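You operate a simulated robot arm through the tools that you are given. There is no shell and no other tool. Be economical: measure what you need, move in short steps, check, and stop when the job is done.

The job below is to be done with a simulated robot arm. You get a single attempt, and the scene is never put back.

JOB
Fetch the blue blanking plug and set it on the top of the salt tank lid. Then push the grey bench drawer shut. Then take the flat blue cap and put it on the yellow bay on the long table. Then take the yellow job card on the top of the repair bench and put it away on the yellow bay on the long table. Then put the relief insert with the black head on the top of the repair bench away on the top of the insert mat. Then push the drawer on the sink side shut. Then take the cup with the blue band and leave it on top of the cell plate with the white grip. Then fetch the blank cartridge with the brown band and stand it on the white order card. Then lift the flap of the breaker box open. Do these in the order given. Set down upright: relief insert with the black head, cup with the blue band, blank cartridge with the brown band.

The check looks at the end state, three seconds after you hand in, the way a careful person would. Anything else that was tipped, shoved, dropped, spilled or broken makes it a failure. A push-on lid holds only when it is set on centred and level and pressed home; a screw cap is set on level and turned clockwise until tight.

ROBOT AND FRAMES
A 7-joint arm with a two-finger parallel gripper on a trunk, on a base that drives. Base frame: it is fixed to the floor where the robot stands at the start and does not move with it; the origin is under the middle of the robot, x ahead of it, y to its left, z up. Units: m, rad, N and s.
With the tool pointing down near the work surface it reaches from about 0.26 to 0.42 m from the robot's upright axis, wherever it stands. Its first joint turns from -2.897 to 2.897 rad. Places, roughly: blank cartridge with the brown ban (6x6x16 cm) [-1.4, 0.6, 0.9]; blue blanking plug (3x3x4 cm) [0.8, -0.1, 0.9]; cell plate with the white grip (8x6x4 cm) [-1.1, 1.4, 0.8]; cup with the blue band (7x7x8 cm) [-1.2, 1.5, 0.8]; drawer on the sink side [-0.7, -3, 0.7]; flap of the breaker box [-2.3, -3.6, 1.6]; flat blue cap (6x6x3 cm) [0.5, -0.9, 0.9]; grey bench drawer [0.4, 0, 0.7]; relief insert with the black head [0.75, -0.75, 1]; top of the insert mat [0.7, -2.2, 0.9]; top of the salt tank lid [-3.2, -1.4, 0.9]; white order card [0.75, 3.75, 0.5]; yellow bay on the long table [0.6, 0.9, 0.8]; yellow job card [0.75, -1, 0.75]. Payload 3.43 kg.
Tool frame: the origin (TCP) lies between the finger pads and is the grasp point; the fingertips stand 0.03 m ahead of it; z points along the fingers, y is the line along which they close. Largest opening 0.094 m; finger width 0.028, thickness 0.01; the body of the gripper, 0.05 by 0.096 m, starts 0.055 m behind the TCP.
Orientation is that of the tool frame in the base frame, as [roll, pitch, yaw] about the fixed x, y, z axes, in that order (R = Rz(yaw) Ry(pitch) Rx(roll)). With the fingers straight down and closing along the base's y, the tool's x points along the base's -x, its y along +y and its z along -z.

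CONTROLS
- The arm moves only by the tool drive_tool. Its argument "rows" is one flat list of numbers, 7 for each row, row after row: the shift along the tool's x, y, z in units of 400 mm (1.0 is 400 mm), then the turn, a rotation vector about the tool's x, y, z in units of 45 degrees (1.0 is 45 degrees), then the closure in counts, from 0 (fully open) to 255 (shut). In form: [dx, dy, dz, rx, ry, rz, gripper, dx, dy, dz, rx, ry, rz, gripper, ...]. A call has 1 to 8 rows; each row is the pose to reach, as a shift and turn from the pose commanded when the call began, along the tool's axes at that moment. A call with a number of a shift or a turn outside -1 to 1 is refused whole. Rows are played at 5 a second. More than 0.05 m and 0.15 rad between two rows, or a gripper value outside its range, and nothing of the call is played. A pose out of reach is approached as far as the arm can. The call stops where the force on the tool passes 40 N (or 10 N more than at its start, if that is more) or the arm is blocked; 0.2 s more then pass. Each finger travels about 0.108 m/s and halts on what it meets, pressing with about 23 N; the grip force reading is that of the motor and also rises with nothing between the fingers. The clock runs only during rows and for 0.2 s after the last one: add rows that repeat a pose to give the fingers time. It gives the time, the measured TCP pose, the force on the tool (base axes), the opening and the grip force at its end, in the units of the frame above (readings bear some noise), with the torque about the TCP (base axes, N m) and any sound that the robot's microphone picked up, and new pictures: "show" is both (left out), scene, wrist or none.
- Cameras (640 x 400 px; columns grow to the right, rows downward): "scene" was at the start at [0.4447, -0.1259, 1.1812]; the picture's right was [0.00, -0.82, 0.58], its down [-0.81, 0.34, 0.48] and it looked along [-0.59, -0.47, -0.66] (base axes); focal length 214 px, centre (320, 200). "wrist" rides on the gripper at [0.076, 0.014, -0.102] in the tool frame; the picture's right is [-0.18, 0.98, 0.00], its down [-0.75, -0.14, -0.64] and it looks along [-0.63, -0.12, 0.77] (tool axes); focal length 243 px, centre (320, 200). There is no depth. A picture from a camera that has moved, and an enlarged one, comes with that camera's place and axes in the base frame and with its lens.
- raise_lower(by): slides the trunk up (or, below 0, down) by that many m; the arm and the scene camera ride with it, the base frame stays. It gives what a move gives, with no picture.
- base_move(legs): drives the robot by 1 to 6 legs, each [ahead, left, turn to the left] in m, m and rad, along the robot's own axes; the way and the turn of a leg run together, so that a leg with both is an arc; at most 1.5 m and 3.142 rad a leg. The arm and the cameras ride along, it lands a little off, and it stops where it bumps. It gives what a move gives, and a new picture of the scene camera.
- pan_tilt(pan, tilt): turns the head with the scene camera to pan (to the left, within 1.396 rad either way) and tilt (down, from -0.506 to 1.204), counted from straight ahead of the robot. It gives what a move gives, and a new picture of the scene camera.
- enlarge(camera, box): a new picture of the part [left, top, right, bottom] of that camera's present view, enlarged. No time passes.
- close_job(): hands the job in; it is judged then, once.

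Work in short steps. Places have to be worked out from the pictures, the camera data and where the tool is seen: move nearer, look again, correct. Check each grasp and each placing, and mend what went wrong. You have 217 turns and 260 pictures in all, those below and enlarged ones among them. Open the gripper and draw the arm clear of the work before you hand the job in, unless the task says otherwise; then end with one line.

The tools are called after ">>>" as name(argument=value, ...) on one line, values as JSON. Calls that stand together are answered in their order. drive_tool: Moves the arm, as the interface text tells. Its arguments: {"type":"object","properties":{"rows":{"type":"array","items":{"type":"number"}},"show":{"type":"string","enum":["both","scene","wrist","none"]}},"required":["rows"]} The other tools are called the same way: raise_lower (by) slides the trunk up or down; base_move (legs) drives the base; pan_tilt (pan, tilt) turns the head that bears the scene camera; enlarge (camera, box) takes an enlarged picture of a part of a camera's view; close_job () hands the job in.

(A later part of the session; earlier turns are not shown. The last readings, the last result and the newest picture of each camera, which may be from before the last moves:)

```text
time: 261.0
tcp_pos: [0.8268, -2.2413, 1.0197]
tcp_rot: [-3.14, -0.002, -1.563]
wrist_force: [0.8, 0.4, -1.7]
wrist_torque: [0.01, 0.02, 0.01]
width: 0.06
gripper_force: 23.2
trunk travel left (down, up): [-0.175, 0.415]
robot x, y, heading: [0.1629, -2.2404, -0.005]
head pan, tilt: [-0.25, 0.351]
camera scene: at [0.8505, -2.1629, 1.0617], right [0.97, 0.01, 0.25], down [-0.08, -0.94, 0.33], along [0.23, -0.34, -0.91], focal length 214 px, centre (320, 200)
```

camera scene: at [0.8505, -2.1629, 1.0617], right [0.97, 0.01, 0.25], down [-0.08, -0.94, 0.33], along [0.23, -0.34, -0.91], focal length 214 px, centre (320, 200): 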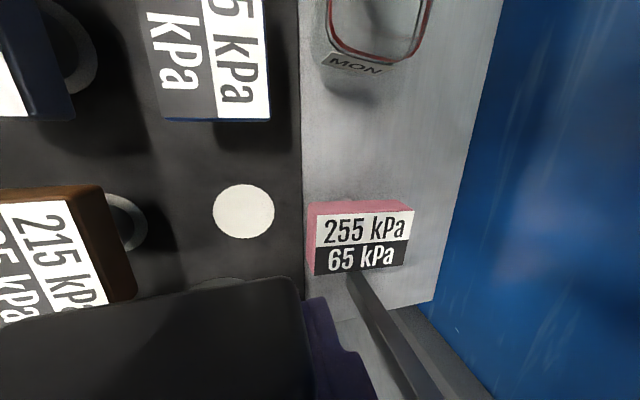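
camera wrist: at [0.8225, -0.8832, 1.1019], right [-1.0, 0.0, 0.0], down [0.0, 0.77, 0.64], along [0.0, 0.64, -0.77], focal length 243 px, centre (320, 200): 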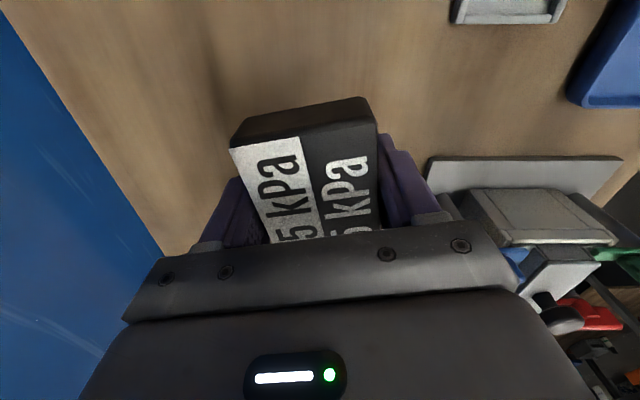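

The disc is right under the tool at (0.825, -2.243). I swing the head up and lower to just above contact.

>>> pan_tilt(pan=-1.39, tilt=0)

>>> raise_lower(by=-0.105)

>>> raise_lower(by=-0.02)

```text
time: 262.4
tcp_pos: [0.8264, -2.2409, 1.02]
tcp_rot: [-3.142, -0.001, -1.564]
wrist_force: [0.1, 0.5, -1.6]
wrist_torque: [-0.02, -0.01, -0.01]
width: 0.0602
gripper_force: 23.4
trunk travel left (down, up): [-0.175, 0.415]
robot x, y, heading: [0.1646, -2.2412, -0.008]
head pan, tilt: [-1.389, 0.0]
camera scene: at [0.9159, -2.13, 1.1356], right [0.18, 0.0, 0.98], down [0.01, -1.0, 0.0], along [0.98, 0.01, -0.18], focal length 214 px, centre (320, 200)
```

scene: 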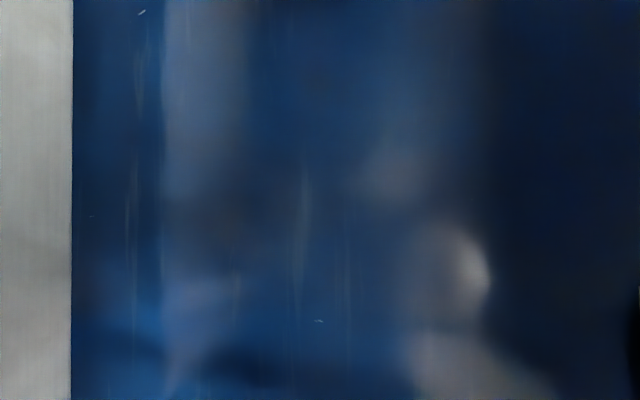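

```text
time: 263.8
tcp_pos: [0.8258, -2.2417, 0.915]
tcp_rot: [-3.141, -0.002, -1.563]
wrist_force: [0.7, 1.0, -2.0]
wrist_torque: [-0.01, -0.02, 0.02]
width: 0.0602
gripper_force: 23.0
trunk travel left (down, up): [-0.07, 0.52]
robot x, y, heading: [0.1644, -2.2385, -0.012]
head pan, tilt: [-1.389, 0.0]
```

```text
time: 264.4
tcp_pos: [0.827, -2.2409, 0.8954]
tcp_rot: [3.142, -0.001, -1.565]
wrist_force: [-0.5, 0.3, 10.0]
wrist_torque: [0.02, 0.1, 0.0]
width: 0.0603
gripper_force: 22.7
trunk travel left (down, up): [-0.05, 0.54]
robot x, y, heading: [0.1651, -2.2419, -0.007]
head pan, tilt: [-1.389, 0.0]
```

Light contact at 10 N. I open moderately and raise with the trunk.

>>> drive_tool(rows=[0, 0, 0, 0, 0, 0, 150, 0, 0, 0, 0, 0, 0, 60, 0, 0, 0, 0, 0, 0, 45, 0, 0, 0, 0, 0, 0, 45], show="none")

>>> raise_lower(by=0.15)

>>> pan_tilt(pan=-0.2, tilt=0.45)

```text
time: 265.4
tcp_pos: [0.8281, -2.2418, 0.8957]
tcp_rot: [-3.14, 0.0, -1.564]
wrist_force: [13.7, 0.3, 16.6]
wrist_torque: [0.21, 0.28, -0.13]
width: 0.07
gripper_force: 0.0
trunk travel left (down, up): [-0.05, 0.54]
robot x, y, heading: [0.1656, -2.2373, -0.009]
head pan, tilt: [-1.389, 0.0]
```

```text
time: 267.2
tcp_pos: [0.8274, -2.2407, 1.0453]
tcp_rot: [3.142, -0.001, -1.563]
wrist_force: [-0.3, -0.2, -0.5]
wrist_torque: [-0.02, 0.0, -0.03]
width: 0.0774
gripper_force: 0.0
trunk travel left (down, up): [-0.2, 0.39]
robot x, y, heading: [0.1602, -2.2397, -0.008]
head pan, tilt: [-1.389, 0.0]
```

```text
time: 268.6
tcp_pos: [0.8271, -2.2399, 1.0456]
tcp_rot: [3.141, -0.001, -1.565]
wrist_force: [-0.1, 0.7, 0.1]
wrist_torque: [-0.01, -0.01, -0.01]
width: 0.0776
gripper_force: 0.0
trunk travel left (down, up): [-0.2, 0.39]
robot x, y, heading: [0.167, -2.2411, -0.01]
head pan, tilt: [-0.201, 0.45]
camera scene: at [0.8459, -2.1721, 1.087], right [0.98, 0.01, 0.2], down [-0.08, -0.9, 0.43], along [0.18, -0.43, -0.88], focal length 214 px, centre (320, 200)
```

scene: 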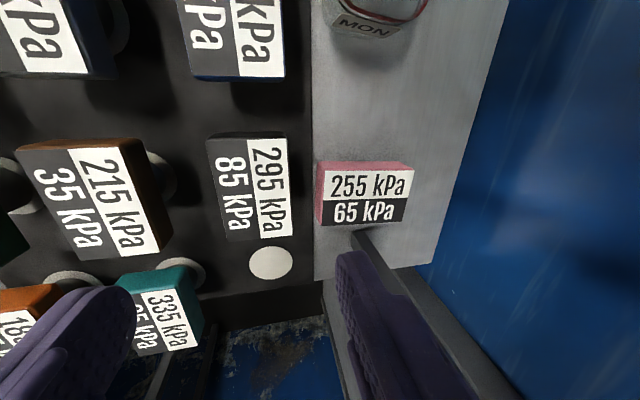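

The black insert stands upright on the mat and its neighbours are undisturbed. I raise, back out, and restore the tool yaw.

>>> raise_lower(by=0.25)

>>> base_move(legs=[[-0.65, 0, 0]])

>>> drive_tool(rows=[0, 0, 0, 0, 0, 0.166, 100, 0, 0, 0, 0, 0, 0.333, 200, 0, 0, 0, 0, 0, 0.5, 255, 0, 0, 0, 0, 0, 0.667, 255, 0, 0, 0, 0, 0, 0.833, 255, 0, 0, 0, 0, 0, 1, 255], show="none")

>>> drive_tool(rows=[0, 0, 0, 0, 0, 0.166, 255, 0, 0, 0, 0, 0, 0.333, 255, 0, 0, 0, 0, 0, 0.5, 255, 0, 0, 0, 0, 0, 0.667, 255, 0, 0, 0, 0, 0, 0.833, 255, 0, 0, 0, 0, 0, 1, 255], show="none")

>>> drive_tool(rows=[0.04, 0, 0, 0, -0.166, 0, 255, 0.08, 0, 0, 0, -0.333, 0, 255, 0.12, 0, 0, 0, -0.5, 0, 255, 0.14, 0, 0, 0, -0.667, 0, 255, 0.16, 0, 0, 0, -0.833, 0, 255, 0.16, 0, 0, 0, -1, 0, 255], show="none")

>>> drive_tool(rows=[0, 0, 0, 0, -0.166, 0, 255, 0, 0, 0, 0, -0.333, 0, 255, 0, 0, 0, 0, -0.5, 0, 255, 0, 0, 0, 0, -0.66, 0, 255], show="none")

>>> pan_tilt(pan=-1.2, tilt=0.35)

```text
time: 271.1
tcp_pos: [0.826, -2.2418, 1.2953]
tcp_rot: [3.14, -0.001, -1.563]
wrist_force: [1.8, -0.1, -0.8]
wrist_torque: [0.01, 0.0, -0.03]
width: 0.0775
gripper_force: 0.1
trunk travel left (down, up): [-0.45, 0.14]
robot x, y, heading: [0.1644, -2.2388, -0.007]
head pan, tilt: [-0.201, 0.45]
```

```text
time: 274.8
tcp_pos: [0.1687, -2.2357, 1.295]
tcp_rot: [3.14, -0.002, -1.568]
wrist_force: [-0.9, -0.1, -0.8]
wrist_torque: [-0.02, -0.04, 0.0]
width: 0.0775
gripper_force: 0.1
trunk travel left (down, up): [-0.45, 0.14]
robot x, y, heading: [-0.4937, -2.2343, -0.009]
head pan, tilt: [-0.201, 0.45]
camera scene: at [0.1878, -2.1677, 1.3373], right [0.98, 0.0, 0.2], down [-0.08, -0.9, 0.43], along [0.18, -0.44, -0.88], focal length 214 px, centre (320, 200)
```

scene: 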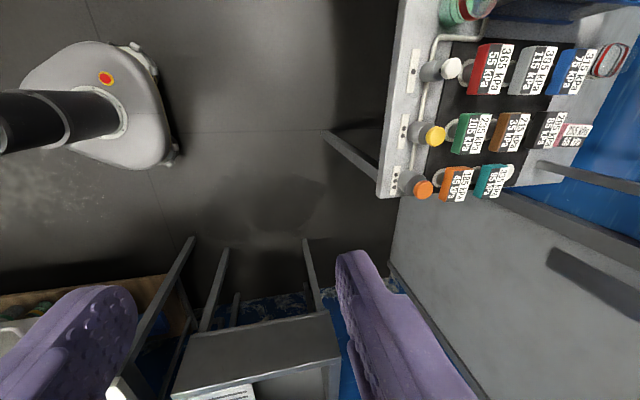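

```text
time: 276.2
tcp_pos: [0.1692, -2.2354, 1.2951]
tcp_rot: [-3.141, 0.0, -2.353]
wrist_force: [-0.4, 0.7, -0.3]
wrist_torque: [0.0, -0.02, -0.01]
width: 0.0001
gripper_force: 22.8
trunk travel left (down, up): [-0.45, 0.14]
robot x, y, heading: [-0.4915, -2.232, -0.013]
head pan, tilt: [-0.201, 0.45]
```

```text
time: 277.6
tcp_pos: [0.169, -2.2361, 1.2951]
tcp_rot: [-3.14, 0.0, -3.14]
wrist_force: [-0.1, -0.3, 0.1]
wrist_torque: [0.01, 0.01, -0.02]
width: 0.0005
gripper_force: 22.6
trunk travel left (down, up): [-0.45, 0.14]
robot x, y, heading: [-0.4909, -2.2377, -0.012]
head pan, tilt: [-0.201, 0.45]
```

```text
time: 279.0
tcp_pos: [0.1058, -2.2371, 1.2954]
tcp_rot: [-3.14, 0.786, -3.138]
wrist_force: [0.5, 0.3, -0.1]
wrist_torque: [-0.01, 0.01, 0.0]
width: 0.0
gripper_force: 22.2
trunk travel left (down, up): [-0.45, 0.14]
robot x, y, heading: [-0.4939, -2.2363, -0.01]
head pan, tilt: [-0.201, 0.45]
```

```text
time: 280.0
tcp_pos: [0.1048, -2.2367, 1.296]
tcp_rot: [-3.138, 1.306, -3.133]
wrist_force: [0.2, -0.3, -1.0]
wrist_torque: [-0.03, -0.01, -0.01]
width: 0.0
gripper_force: 23.3
trunk travel left (down, up): [-0.45, 0.14]
robot x, y, heading: [-0.4918, -2.2344, -0.012]
head pan, tilt: [-0.201, 0.45]
```

```text
time: 281.3
tcp_pos: [0.1051, -2.2377, 1.2966]
tcp_rot: [-3.139, 1.302, -3.132]
wrist_force: [-0.3, 0.5, -0.5]
wrist_torque: [0.0, 0.0, 0.02]
width: 0.0
gripper_force: 22.9
trunk travel left (down, up): [-0.45, 0.14]
robot x, y, heading: [-0.4941, -2.2331, -0.01]
head pan, tilt: [-1.201, 0.351]
camera scene: at [0.0338, -2.3237, 1.3978], right [-0.9, -0.37, 0.25], down [-0.37, 0.32, -0.87], along [0.24, -0.87, -0.42], focal length 214 px, centre (320, 200)
```

scene: 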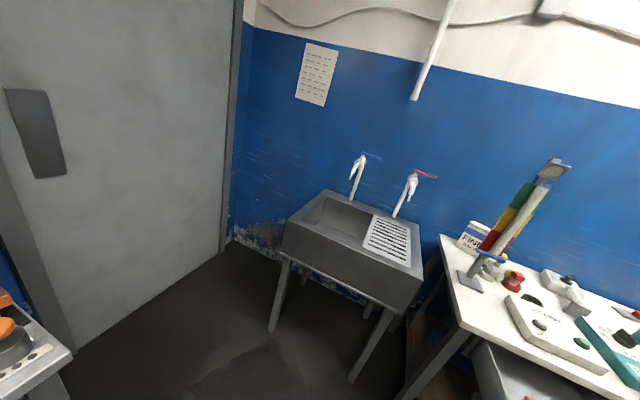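

The sink is ahead-right and the white table with an open grey drawer is beyond it. I back off a little and turn right to face that table.

>>> base_move(legs=[[-0.22, 0.15, 0], [0, 0, -1.56]])

>>> pan_tilt(pan=0, tilt=0.35)

```text
time: 286.8
tcp_pos: [-0.6703, -2.6792, 1.2964]
tcp_rot: [-3.137, 1.304, 1.656]
wrist_force: [0.7, 0.2, 0.9]
wrist_torque: [-0.02, 0.01, 0.0]
width: 0.0
gripper_force: 23.5
trunk travel left (down, up): [-0.45, 0.14]
robot x, y, heading: [-0.7125, -2.0831, -1.501]
head pan, tilt: [-1.201, 0.351]
camera scene: at [-0.7615, -2.6148, 1.3978], right [-0.43, 0.87, 0.25], down [0.29, 0.39, -0.87], along [-0.85, -0.31, -0.42], focal length 214 px, centre (320, 200)
```

scene: 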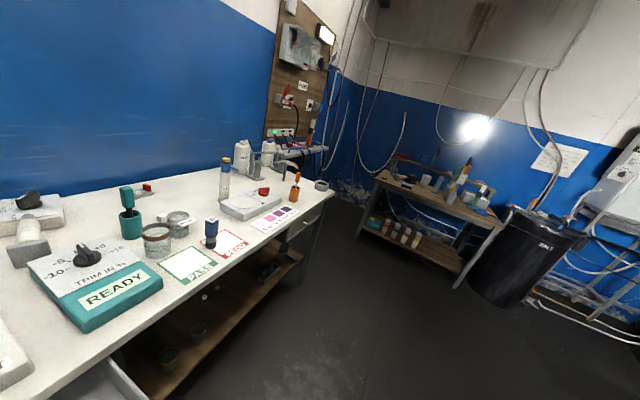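

```text
time: 288.2
tcp_pos: [-0.6718, -2.6809, 1.2961]
tcp_rot: [-3.138, 1.303, 1.659]
wrist_force: [0.1, -0.6, 0.0]
wrist_torque: [0.0, 0.03, -0.02]
width: 0.0
gripper_force: 22.8
trunk travel left (down, up): [-0.45, 0.14]
robot x, y, heading: [-0.7148, -2.0818, -1.502]
head pan, tilt: [0.0, 0.351]
camera scene: at [-0.6702, -2.6647, 1.3821], right [-1.0, -0.08, 0.0], down [-0.05, 0.58, -0.82], along [0.07, -0.81, -0.58], focal length 214 px, centre (320, 200)
```

scene: 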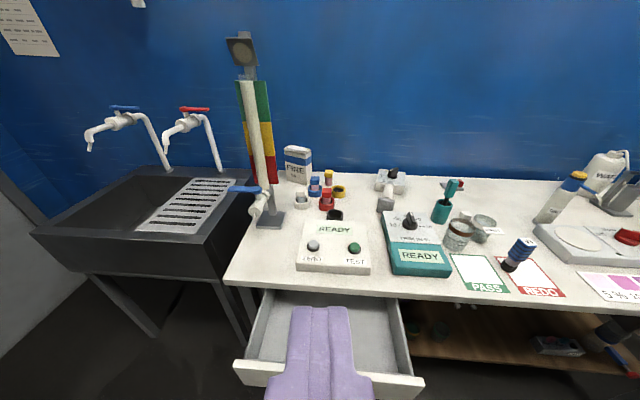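

The open drawer is in front at about x = -0.68, its front at y ≈ -2.83. I back off a little, square up, then lower arm and trunk to its height.

>>> base_move(legs=[[-0.1, 0.033, -0.069]])

>>> drive_tool(rows=[0.1, 0, 0.028, 0, 0, 0, 255, 0.2, 0, 0.056, 0, 0, 0, 255, 0.288, 0, 0.081, 0, 0, 0, 255], show="none")

>>> raise_lower(by=-0.38)

>>> drive_tool(rows=[0, 0, 0, 0, 0, 0, 255], show="scene")

```text
time: 289.4
tcp_pos: [-0.6806, -2.5761, 1.2958]
tcp_rot: [-3.136, 1.304, 1.59]
wrist_force: [0.3, 0.6, 0.6]
wrist_torque: [0.04, -0.03, -0.02]
width: 0.0001
gripper_force: 23.2
trunk travel left (down, up): [-0.45, 0.14]
robot x, y, heading: [-0.6809, -1.9834, -1.574]
head pan, tilt: [0.0, 0.351]
camera scene: at [-0.6798, -2.5605, 1.3829], right [-1.0, -0.01, 0.0], down [-0.01, 0.58, -0.82], along [0.01, -0.82, -0.58], focal length 214 px, centre (320, 200)
```

scene: 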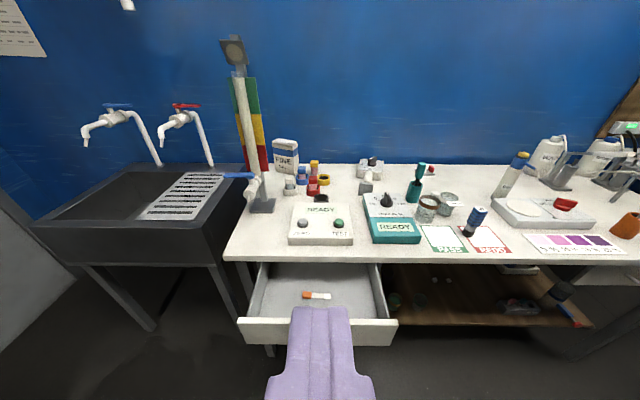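

```text
time: 290.2
tcp_pos: [-0.6825, -2.5793, 1.1752]
tcp_rot: [-3.136, 1.302, 1.588]
wrist_force: [-0.3, 0.5, 0.0]
wrist_torque: [0.02, -0.01, -0.02]
width: 0.0
gripper_force: 22.8
trunk travel left (down, up): [-0.45, 0.14]
robot x, y, heading: [-0.6826, -1.9822, -1.572]
head pan, tilt: [0.0, 0.351]
```

```text
time: 293.9
tcp_pos: [-0.6828, -2.578, 0.7972]
tcp_rot: [-3.137, 1.304, 1.589]
wrist_force: [0.4, 0.2, 0.6]
wrist_torque: [0.0, 0.02, 0.01]
width: 0.0
gripper_force: 22.5
trunk travel left (down, up): [-0.07, 0.52]
robot x, y, heading: [-0.684, -1.982, -1.565]
head pan, tilt: [0.0, 0.351]
```

```text
time: 294.3
tcp_pos: [-0.6821, -2.5773, 0.7956]
tcp_rot: [-3.139, 1.304, 1.587]
wrist_force: [-0.7, -0.9, 0.0]
wrist_torque: [0.02, 0.02, -0.03]
width: 0.0002
gripper_force: 22.9
trunk travel left (down, up): [-0.07, 0.52]
robot x, y, heading: [-0.6855, -1.9849, -1.568]
head pan, tilt: [0.0, 0.351]
camera scene: at [-0.6816, -2.5627, 0.8825], right [-1.0, -0.01, 0.0], down [-0.01, 0.58, -0.82], along [0.01, -0.82, -0.58], focal length 214 px, centre (320, 200)
```

scene: 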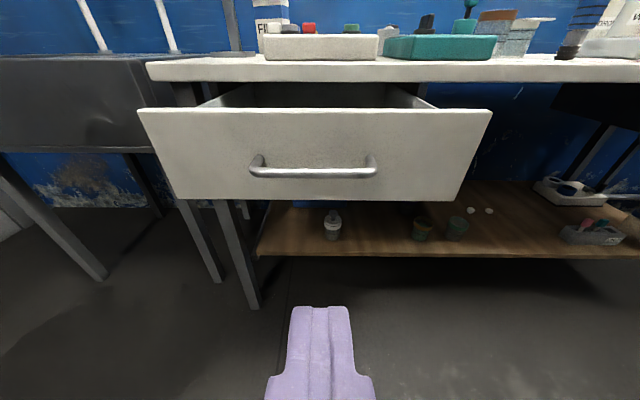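

The handle bar is at about z 0.765, just below my tips. I lower 2.3 cm and push ahead with the base.

>>> raise_lower(by=-0.024)

>>> base_move(legs=[[0.17, 0, 0]])

```text
time: 295.0
tcp_pos: [-0.6828, -2.5787, 0.7725]
tcp_rot: [-3.14, 1.305, 1.587]
wrist_force: [0.2, -0.2, 0.3]
wrist_torque: [0.04, 0.0, 0.01]
width: 0.0
gripper_force: 23.1
trunk travel left (down, up): [-0.046, 0.544]
robot x, y, heading: [-0.6841, -1.9799, -1.572]
head pan, tilt: [0.0, 0.351]
```

```text
time: 296.4
tcp_pos: [-0.6809, -2.7515, 0.7728]
tcp_rot: [-3.138, 1.304, 1.59]
wrist_force: [0.1, 0.5, 0.6]
wrist_torque: [0.0, 0.02, 0.01]
width: 0.0
gripper_force: 22.9
trunk travel left (down, up): [-0.046, 0.544]
robot x, y, heading: [-0.6865, -2.1508, -1.564]
head pan, tilt: [0.0, 0.351]
camera scene: at [-0.6799, -2.7353, 0.8586], right [-1.0, -0.02, 0.0], down [-0.01, 0.58, -0.82], along [0.01, -0.82, -0.58], focal length 214 px, centre (320, 200)
```

scene: 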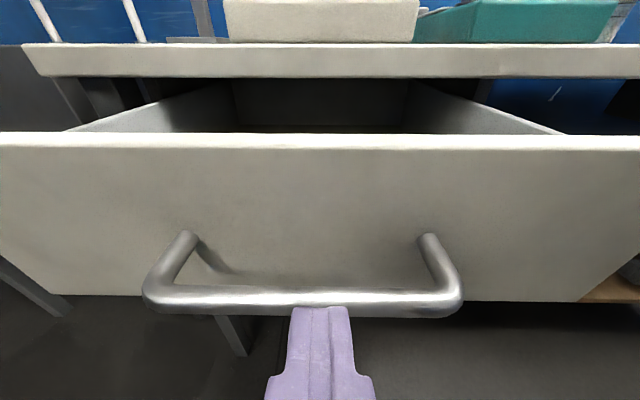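

At the handle now. I push the remaining distance, expecting about 14 cm.

>>> base_move(legs=[[0.19, 0, 0]])

```text
time: 298.0
tcp_pos: [-0.6805, -2.9435, 0.7717]
tcp_rot: [-3.139, 1.301, 1.594]
wrist_force: [-0.5, 22.9, -5.7]
wrist_torque: [0.32, -0.05, -0.08]
width: 0.0001
gripper_force: 23.2
trunk travel left (down, up): [-0.046, 0.544]
robot x, y, heading: [-0.6825, -2.3458, -1.569]
head pan, tilt: [0.0, 0.351]
camera scene: at [-0.6787, -2.9289, 0.8577], right [-1.0, -0.02, 0.0], down [-0.01, 0.58, -0.81], along [0.01, -0.81, -0.58], focal length 214 px, centre (320, 200)
```

scene: 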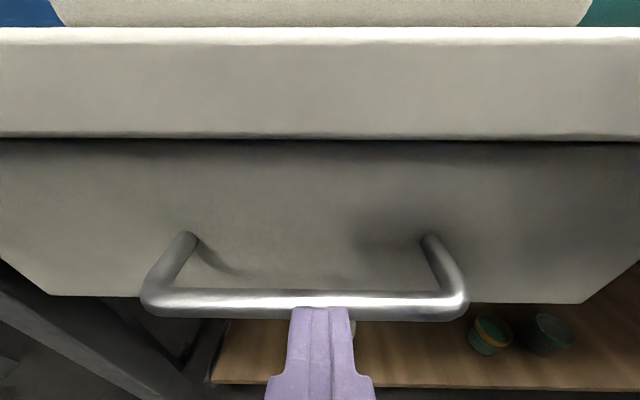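

The panel now sits under the table edge and resists at 23 N. One short further push to check that it is home.

>>> base_move(legs=[[0.03, 0, 0]])

```text
time: 298.8
tcp_pos: [-0.6798, -2.9447, 0.7708]
tcp_rot: [-3.135, 1.295, 1.595]
wrist_force: [-0.3, 25.7, 21.0]
wrist_torque: [-0.51, -0.04, -0.04]
width: 0.0
gripper_force: 23.0
trunk travel left (down, up): [-0.046, 0.544]
robot x, y, heading: [-0.685, -2.3565, -1.568]
head pan, tilt: [0.0, 0.351]
stopped in leg 1: the force on the tool passed its limit at 69 N (the readings are from after the stop); the commanded pose is now the measured one
camera scene: at [-0.6786, -2.9293, 0.8578], right [-1.0, -0.02, 0.0], down [-0.01, 0.59, -0.81], along [0.01, -0.81, -0.59], focal length 214 px, centre (320, 200)
```

scene: 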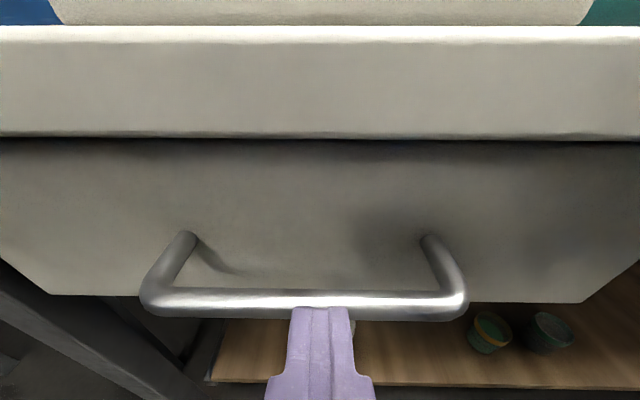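

Fully shut. I back away, raise, and drive toward the cup and plate on the left-rear table, keeping clear of the cord.

>>> base_move(legs=[[-0.6, 0, 0]])

>>> raise_lower(by=0.38)

>>> base_move(legs=[[0, 0, 3.14], [1.3, 0, 0]])

>>> pan_tilt(pan=0.2, tilt=0.1)

```text
time: 302.2
tcp_pos: [-0.6788, -2.3409, 0.7684]
tcp_rot: [-3.136, 1.289, 1.604]
wrist_force: [-0.5, 1.1, 0.4]
wrist_torque: [0.01, 0.0, -0.03]
width: 0.0001
gripper_force: 23.1
trunk travel left (down, up): [-0.046, 0.544]
robot x, y, heading: [-0.6886, -1.749, -1.558]
head pan, tilt: [0.0, 0.351]
camera scene: at [-0.6778, -2.327, 0.855], right [-1.0, -0.03, 0.0], down [-0.02, 0.59, -0.81], along [0.02, -0.81, -0.59], focal length 214 px, centre (320, 200)
```

scene: 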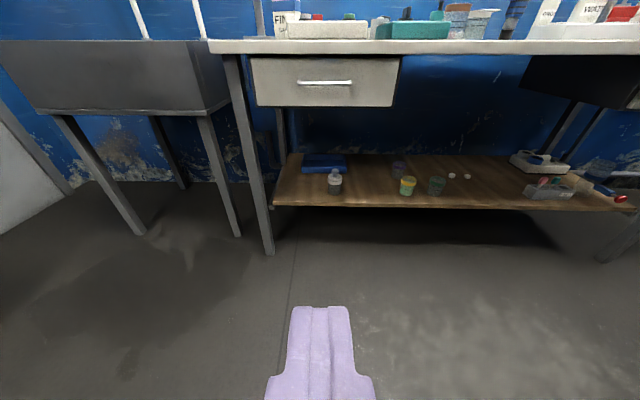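

```text
time: 305.8
tcp_pos: [-0.6793, -2.3415, 1.1488]
tcp_rot: [-3.135, 1.292, 1.605]
wrist_force: [0.9, 0.6, -0.5]
wrist_torque: [0.02, 0.03, -0.02]
width: 0.0
gripper_force: 22.8
trunk travel left (down, up): [-0.426, 0.164]
robot x, y, heading: [-0.692, -1.7471, -1.555]
head pan, tilt: [0.0, 0.351]
```

```text
time: 319.6
tcp_pos: [-0.5046, 0.1608, 1.1482]
tcp_rot: [-3.137, 1.289, -1.663]
wrist_force: [0.3, 0.3, -0.1]
wrist_torque: [-0.01, -0.01, 0.02]
width: 0.0
gripper_force: 23.3
trunk travel left (down, up): [-0.426, 0.164]
robot x, y, heading: [-0.572, -0.4291, 1.456]
head pan, tilt: [0.0, 0.351]
camera scene: at [-0.5045, 0.1477, 1.2349], right [1.0, -0.1, 0.0], down [-0.06, -0.59, -0.81], along [0.08, 0.8, -0.59], focal length 214 px, centre (320, 200)
```

scene: 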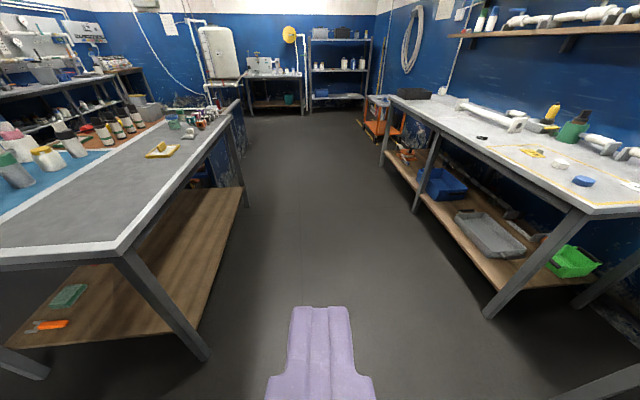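

```text
time: 320.4
tcp_pos: [-0.5039, 0.1611, 1.1492]
tcp_rot: [-3.135, 1.291, -1.663]
wrist_force: [0.0, 1.2, 0.8]
wrist_torque: [-0.02, 0.0, -0.03]
width: 0.0001
gripper_force: 23.1
trunk travel left (down, up): [-0.426, 0.164]
robot x, y, heading: [-0.5655, -0.4307, 1.462]
head pan, tilt: [0.201, 0.099]
camera scene: at [-0.5224, 0.1528, 1.2582], right [0.99, 0.09, -0.05], down [-0.01, -0.37, -0.93], along [-0.11, 0.92, -0.37], focal length 214 px, centre (320, 200)
```

scene: 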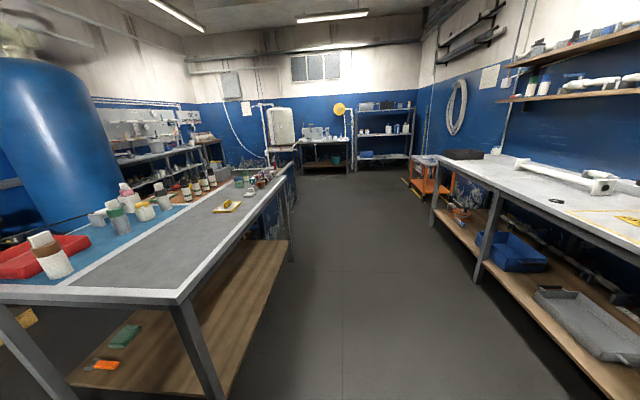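

I can see the left table (edge x ≈ -0.95, y 0.53–2.2) with bottles and the plate. I raise the trunk, drive up the aisle, and turn left to face it.

>>> raise_lower(by=0.15)

>>> base_move(legs=[[0, -0.25, 0.11], [1.3, 0, 0], [0.5, 0, 0], [0, 0, 1.57]])

>>> pan_tilt(pan=0, tilt=0.3)

```text
time: 322.1
tcp_pos: [-0.5048, 0.1619, 1.2983]
tcp_rot: [-3.136, 1.29, -1.664]
wrist_force: [-1.0, 0.3, 0.1]
wrist_torque: [0.0, 0.02, -0.01]
width: 0.0
gripper_force: 23.0
trunk travel left (down, up): [-0.576, 0.014]
robot x, y, heading: [-0.5696, -0.4314, 1.463]
head pan, tilt: [0.201, 0.099]
```

```text
time: 336.7
tcp_pos: [-0.89, 1.3445, 1.2991]
tcp_rot: [-3.137, 1.291, 0.057]
wrist_force: [-0.1, 0.1, -0.4]
wrist_torque: [0.01, -0.01, 0.02]
width: 0.0
gripper_force: 23.3
trunk travel left (down, up): [-0.576, 0.014]
robot x, y, heading: [-0.2958, 1.3692, -3.1]
head pan, tilt: [0.201, 0.099]
camera scene: at [-0.8775, 1.3268, 1.4083], right [-0.24, 0.97, -0.05], down [0.37, 0.04, -0.93], along [-0.9, -0.25, -0.37], focal length 214 px, centre (320, 200)
```

scene: 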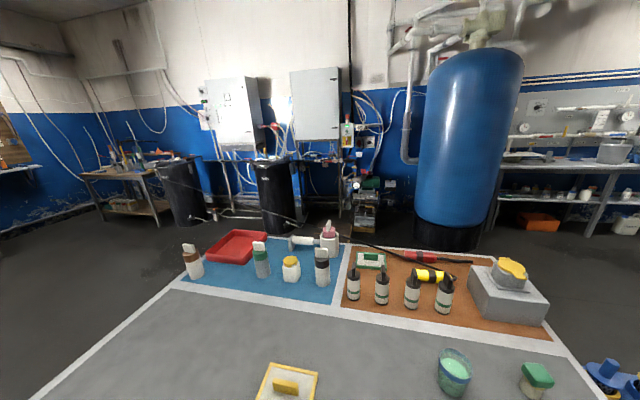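

```text
time: 337.4
tcp_pos: [-0.8901, 1.3453, 1.299]
tcp_rot: [-3.137, 1.291, 0.057]
wrist_force: [-0.4, -0.7, 0.6]
wrist_torque: [0.01, -0.01, -0.02]
width: 0.0003
gripper_force: 23.2
trunk travel left (down, up): [-0.576, 0.014]
robot x, y, heading: [-0.2959, 1.3691, -3.104]
head pan, tilt: [0.0, 0.3]
camera scene: at [-0.8764, 1.3454, 1.3896], right [-0.05, 1.0, 0.0], down [0.55, 0.03, -0.84], along [-0.84, -0.04, -0.55], focal length 214 px, centre (320, 200)
```

scene: 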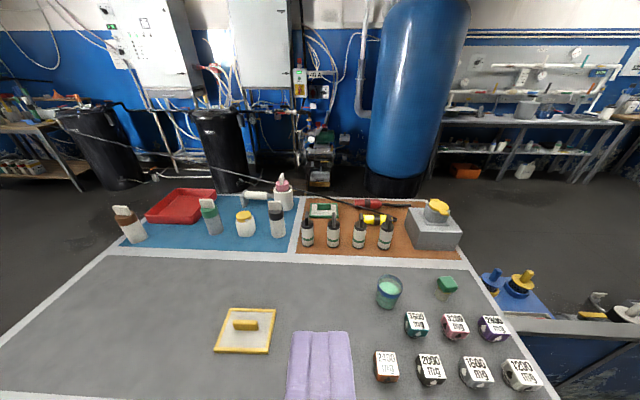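

The cup near (-1.24, 1.52) matches; the plate may be hidden under the fingers. I enlarge and also look more steeply.

>>> enlarge(camera="scene", box=[200, 250, 560, 400])

>>> pan_tilt(pan=0, tilt=0.75)

```text
1.78 times, centred on (380, 325) of scene
camera zoom: at [-0.8764, 1.3454, 1.3896], right [-0.05, 1.0, 0.0], down [0.55, 0.03, -0.84], along [-0.84, -0.04, -0.55], focal length 381 px, centre (213, -22)
```

zoom: 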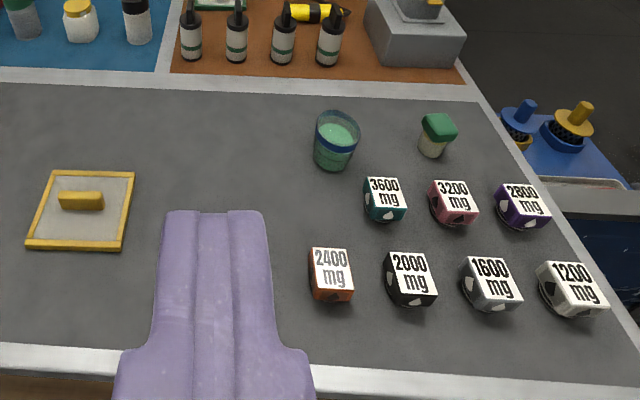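

```text
time: 338.3
tcp_pos: [-0.8887, 1.345, 1.2984]
tcp_rot: [-3.136, 1.29, 0.057]
wrist_force: [0.6, -0.3, -0.1]
wrist_torque: [0.0, 0.01, -0.02]
width: 0.0001
gripper_force: 23.2
trunk travel left (down, up): [-0.576, 0.014]
robot x, y, heading: [-0.2955, 1.3667, -3.101]
head pan, tilt: [0.0, 0.75]
camera scene: at [-0.8552, 1.3466, 1.3537], right [-0.05, 1.0, 0.0], down [0.86, 0.05, -0.52], along [-0.51, -0.03, -0.86], focal length 214 px, centre (320, 200)
```

scene: 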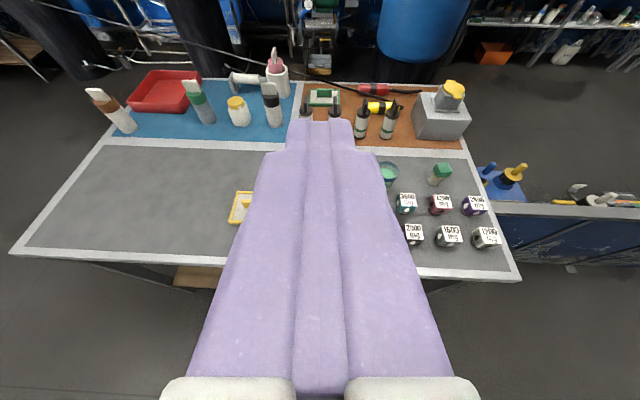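

I turn the tool back down; that also gives a clear view of the table.

>>> drive_tool(rows=[0, 0, 0, 0, 0.166, 0, 200, 0, 0, 0, 0, 0.333, 0, 100, 0, 0, 0, 0, 0.5, 0, 0, 0, 0, 0, 0, 0.667, 0, 0, 0, 0, 0, 0, 0.82, 0, 0], show="none")

>>> drive_tool(rows=[0, 0, 0, 0, 0.166, 0, 0, 0, 0, 0, 0, 0.333, 0, 0, 0, 0, 0, 0, 0.5, 0, 0, 0, 0, 0, 0, 0.667, 0, 0, 0, 0, 0, 0, 0.822, 0, 0], show="none")

>>> pan_tilt(pan=0, tilt=0.0)

```text
time: 339.5
tcp_pos: [-0.89, 1.3467, 1.299]
tcp_rot: [-3.139, 0.644, 0.055]
wrist_force: [-0.3, 0.0, -0.1]
wrist_torque: [-0.03, -0.01, -0.01]
width: 0.0938
gripper_force: 0.1
trunk travel left (down, up): [-0.576, 0.014]
robot x, y, heading: [-0.2976, 1.3713, -3.105]
head pan, tilt: [0.0, 0.75]
```

```text
time: 340.7
tcp_pos: [-0.8918, 1.3445, 1.2984]
tcp_rot: [-3.14, -0.001, 0.052]
wrist_force: [-0.4, -0.3, 0.1]
wrist_torque: [-0.03, 0.0, -0.02]
width: 0.0938
gripper_force: 0.1
trunk travel left (down, up): [-0.576, 0.014]
robot x, y, heading: [-0.2973, 1.3693, -3.101]
head pan, tilt: [0.0, 0.75]
```

```text
time: 341.8
tcp_pos: [-0.8905, 1.3452, 1.2981]
tcp_rot: [-3.139, 0.003, 0.052]
wrist_force: [-0.5, 0.8, 0.2]
wrist_torque: [0.0, 0.01, -0.02]
width: 0.0941
gripper_force: 0.1
trunk travel left (down, up): [-0.576, 0.014]
robot x, y, heading: [-0.2921, 1.3694, -3.103]
head pan, tilt: [0.0, 0.0]
camera scene: at [-0.9989, 1.339, 1.3409], right [-0.05, 1.0, 0.0], down [1.0, 0.05, 0.0], along [0.0, 0.0, -1.0], focal length 214 px, centre (320, 200)
```

scene: 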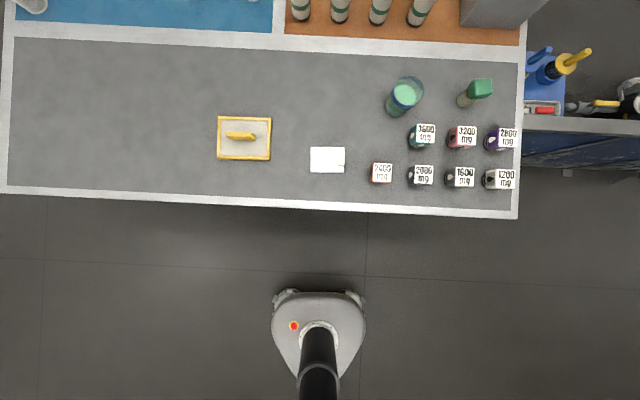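

A white plate appears that was hidden. I enlarge it and the cup.

>>> enlarge(camera="scene", box=[200, 60, 440, 210])

```text
2.67 times, centred on (320, 135) of scene
camera zoom: at [-0.9989, 1.339, 1.3409], right [-0.05, 1.0, 0.0], down [1.0, 0.05, 0.0], along [0.0, 0.0, -1.0], focal length 572 px, centre (320, 373)
```

zoom: 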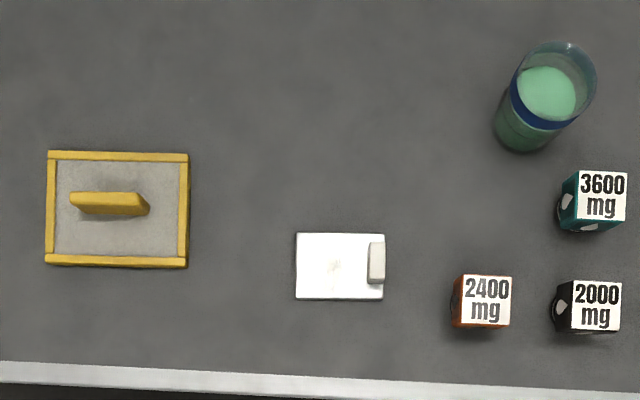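

The white plate with its grip is at about (-1.09, 1.34), and the blue-banded cup (with contents) stands at about (-1.221, 1.503). I drive closer in front of the cup.

>>> base_move(legs=[[0, 0, -0.04], [0.33, 0, 0], [0, 0.14, 0]])

```text
time: 345.3
tcp_pos: [-1.2228, 1.2275, 1.2977]
tcp_rot: [-3.141, 0.001, 0.014]
wrist_force: [-0.1, -0.1, 0.2]
wrist_torque: [0.05, 0.02, 0.01]
width: 0.0939
gripper_force: 0.1
trunk travel left (down, up): [-0.576, 0.014]
robot x, y, heading: [-0.6267, 1.2348, -3.136]
head pan, tilt: [0.0, 0.0]
camera scene: at [-1.3318, 1.2271, 1.3408], right [-0.01, 1.0, 0.0], down [1.0, 0.01, 0.0], along [0.0, 0.0, -1.0], focal length 214 px, centre (320, 200)
```

scene: 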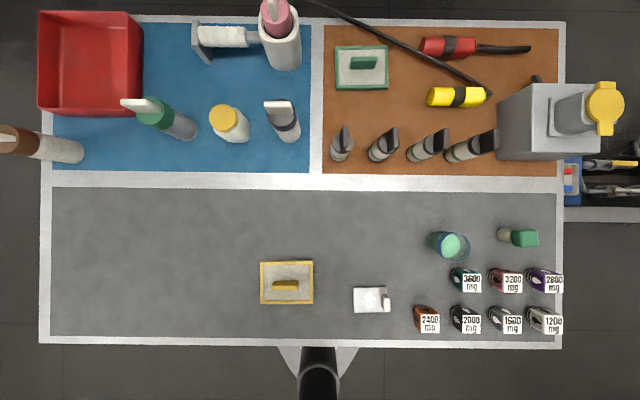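

I strafed the wrong way; I go right 0.27 m to line up with the cup, and lower to look.

>>> base_move(legs=[[0, -0.27, 0]])

>>> raise_lower(by=-0.18)

>>> pan_tilt(pan=0, tilt=0.35)

>>> drive_tool(rows=[0, 0, 0, 0, 0, 0, 0], show="wrist")

```text
time: 347.2
tcp_pos: [-1.2245, 1.499, 1.2976]
tcp_rot: [3.141, -0.001, 0.02]
wrist_force: [0.2, 1.0, 0.4]
wrist_torque: [0.0, 0.02, -0.01]
width: 0.0941
gripper_force: 0.1
trunk travel left (down, up): [-0.576, 0.014]
robot x, y, heading: [-0.6292, 1.5055, -3.131]
head pan, tilt: [0.0, 0.0]
camera scene: at [-1.3328, 1.4963, 1.3408], right [-0.02, 1.0, 0.0], down [1.0, 0.02, 0.0], along [0.0, 0.0, -1.0], focal length 214 px, centre (320, 200)
```

scene: 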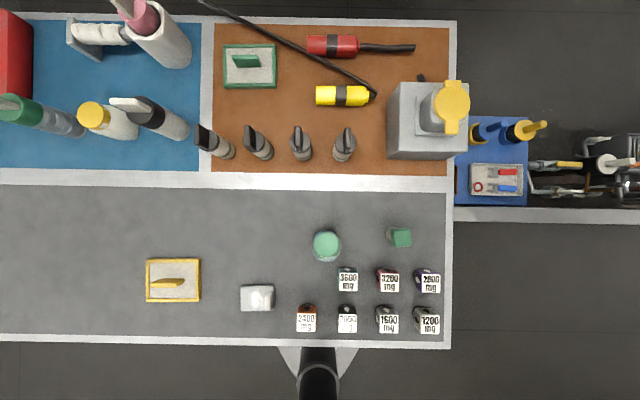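

```text
time: 349.2
tcp_pos: [-1.2241, 1.496, 1.1193]
tcp_rot: [-3.14, 0.002, 0.021]
wrist_force: [0.0, -1.0, 0.8]
wrist_torque: [-0.02, -0.03, 0.05]
width: 0.094
gripper_force: 0.1
trunk travel left (down, up): [-0.396, 0.194]
robot x, y, heading: [-0.6335, 1.5029, -3.138]
head pan, tilt: [0.0, 0.0]
```

```text
time: 350.0
tcp_pos: [-1.224, 1.497, 1.118]
tcp_rot: [-3.14, 0.001, 0.021]
wrist_force: [-1.2, 1.2, 0.0]
wrist_torque: [-0.01, 0.0, -0.01]
width: 0.0941
gripper_force: 0.1
trunk travel left (down, up): [-0.396, 0.194]
robot x, y, heading: [-0.6287, 1.4999, -3.135]
head pan, tilt: [0.0, 0.351]
camera scene: at [-1.3004, 1.496, 1.1576], right [-0.02, 1.0, 0.0], down [0.94, 0.02, 0.34], along [0.34, 0.01, -0.94], focal length 214 px, centre (320, 200)
```

scene: 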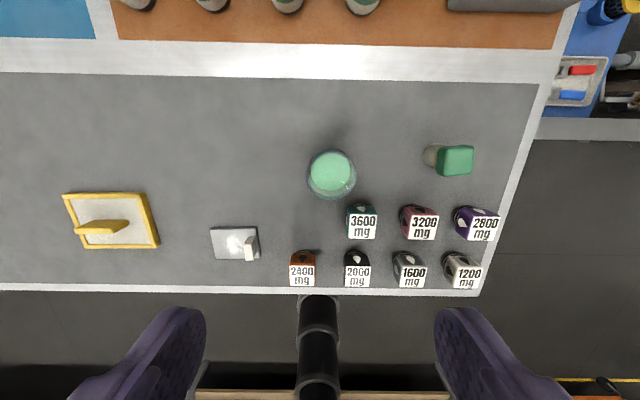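

```text
time: 350.4
tcp_pos: [-1.2241, 1.4974, 1.1195]
tcp_rot: [-3.141, 0.002, 0.02]
wrist_force: [1.3, -0.7, -0.5]
wrist_torque: [0.01, -0.03, 0.01]
width: 0.0941
gripper_force: 0.1
trunk travel left (down, up): [-0.396, 0.194]
robot x, y, heading: [-0.631, 1.5, -3.132]
head pan, tilt: [0.0, 0.351]
camera wrist: at [-1.1478, 1.4844, 1.2217], right [-0.16, -0.99, 0.0], down [-0.76, 0.12, 0.64], along [-0.63, 0.11, -0.77], focal length 243 px, centre (320, 200)
```

wrist: 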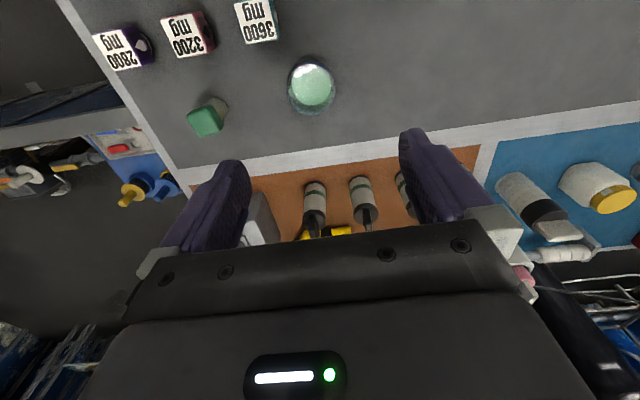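

The cup axis triangulates to (-1.235, 1.513). I centre on it and lower to just above.

>>> drive_tool(rows=[-0.0275, -0.04, 0, 0, 0, 0, 0, -0.0275, -0.04, 0, 0, 0, 0, 0], show="none")

>>> raise_lower(by=-0.12)

>>> drive_tool(rows=[0, 0, 0, 0, 0, 0, 0], show="both")

```text
time: 351.0
tcp_pos: [-1.2346, 1.5129, 1.1187]
tcp_rot: [-3.14, 0.001, 0.022]
wrist_force: [-0.1, -0.5, 1.0]
wrist_torque: [-0.03, -0.04, -0.03]
width: 0.094
gripper_force: 0.1
trunk travel left (down, up): [-0.396, 0.194]
robot x, y, heading: [-0.6313, 1.5019, -3.131]
head pan, tilt: [0.0, 0.351]
```

```text
time: 352.5
tcp_pos: [-1.2358, 1.5139, 0.9987]
tcp_rot: [-3.139, 0.003, 0.02]
wrist_force: [-0.5, 0.7, -1.1]
wrist_torque: [0.0, 0.02, -0.01]
width: 0.094
gripper_force: 0.0
trunk travel left (down, up): [-0.276, 0.314]
robot x, y, heading: [-0.6306, 1.5028, -3.136]
head pan, tilt: [0.0, 0.351]
```

```text
time: 352.9
tcp_pos: [-1.2352, 1.5121, 0.9989]
tcp_rot: [-3.14, 0.001, 0.022]
wrist_force: [0.3, -0.4, -0.3]
wrist_torque: [0.01, -0.01, 0.0]
width: 0.0939
gripper_force: 0.0
trunk travel left (down, up): [-0.276, 0.314]
robot x, y, heading: [-0.6295, 1.5035, -3.133]
head pan, tilt: [0.0, 0.351]
camera scene: at [-1.3118, 1.5123, 1.0378], right [-0.02, 1.0, 0.0], down [0.94, 0.02, 0.34], along [0.34, 0.01, -0.94], focal length 214 px, centre (320, 200)
camera wrist: at [-1.1593, 1.5007, 1.1019], right [-0.16, -0.99, 0.0], down [-0.76, 0.12, 0.64], along [-0.63, 0.11, -0.77], focal length 243 px, centre (320, 200)
```

scene: 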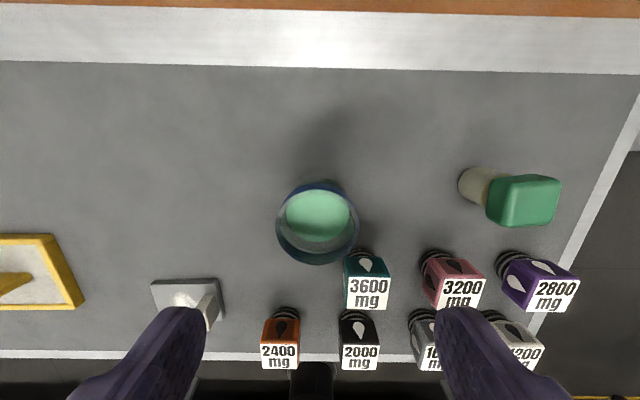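
wrist: 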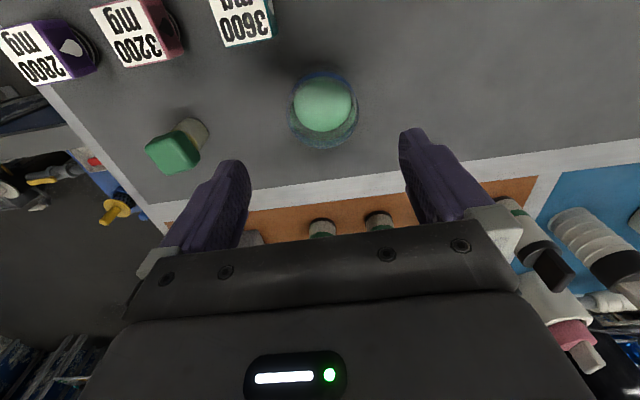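

The rim is at (-1.239, 1.512, 0.892), 6.2 cm across. I lower around the cup so the pads meet its wall, and close.

>>> drive_tool(rows=[-0.008, 0, 0, 0, 0, 0, 25, -0.008, 0, 0, 0, 0, 0, 25], show="none")

>>> raise_lower(by=-0.119)

>>> drive_tool(rows=[0, 0, 0, 0, 0, 0, 60, 0, 0, 0, 0, 0, 0, 90, 0, 0, 0, 0, 0, 0, 130, 0, 0, 0, 0, 0, 0, 255, 0, 0, 0, 0, 0, 0, 255], show="both")

```text
time: 353.5
tcp_pos: [-1.2397, 1.5126, 0.9991]
tcp_rot: [-3.14, -0.001, 0.02]
wrist_force: [-0.7, 0.0, 0.2]
wrist_torque: [0.01, 0.0, 0.03]
width: 0.0848
gripper_force: 0.0
trunk travel left (down, up): [-0.276, 0.314]
robot x, y, heading: [-0.6284, 1.5028, -3.136]
head pan, tilt: [0.0, 0.351]
```

```text
time: 355.0
tcp_pos: [-1.2391, 1.514, 0.8813]
tcp_rot: [3.142, 0.002, 0.021]
wrist_force: [0.0, -0.4, 0.2]
wrist_torque: [0.02, 0.0, -0.04]
width: 0.0848
gripper_force: 0.0
trunk travel left (down, up): [-0.157, 0.433]
robot x, y, heading: [-0.6314, 1.5059, -3.135]
head pan, tilt: [0.0, 0.351]
```

```text
time: 356.2
tcp_pos: [-1.2401, 1.5136, 0.8808]
tcp_rot: [-3.138, 0.002, 0.021]
wrist_force: [-0.8, -0.7, 2.3]
wrist_torque: [-0.18, 0.05, -0.02]
width: 0.0612
gripper_force: 22.8
trunk travel left (down, up): [-0.157, 0.433]
robot x, y, heading: [-0.6301, 1.5018, -3.131]
head pan, tilt: [0.0, 0.351]
camera scene: at [-1.3159, 1.512, 0.9192], right [-0.02, 1.0, 0.0], down [0.94, 0.02, 0.34], along [0.34, 0.01, -0.94], focal length 214 px, centre (320, 200)
camera wrist: at [-1.1634, 1.5004, 0.9832], right [-0.16, -0.99, 0.0], down [-0.76, 0.12, 0.64], along [-0.63, 0.11, -0.77], focal length 243 px, centre (320, 200)
```

scene: 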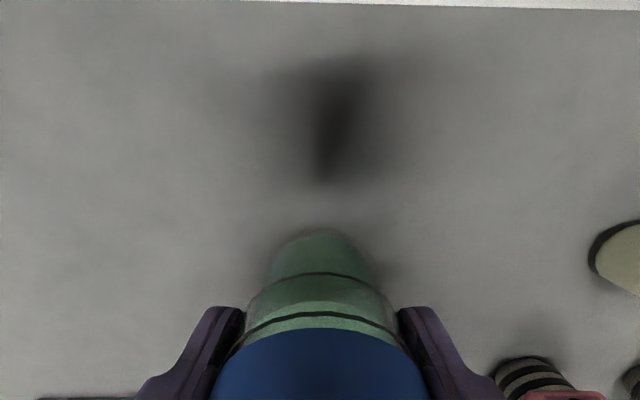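
wrist: 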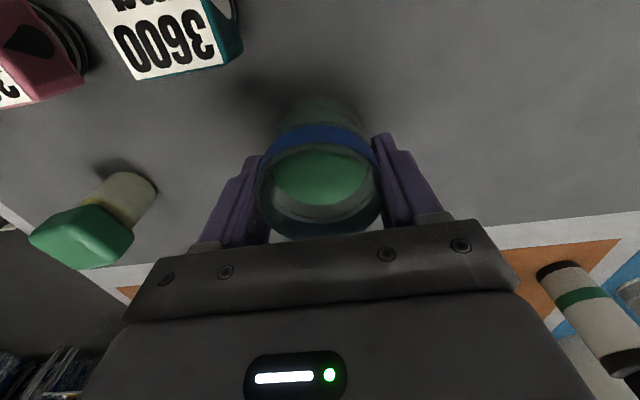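

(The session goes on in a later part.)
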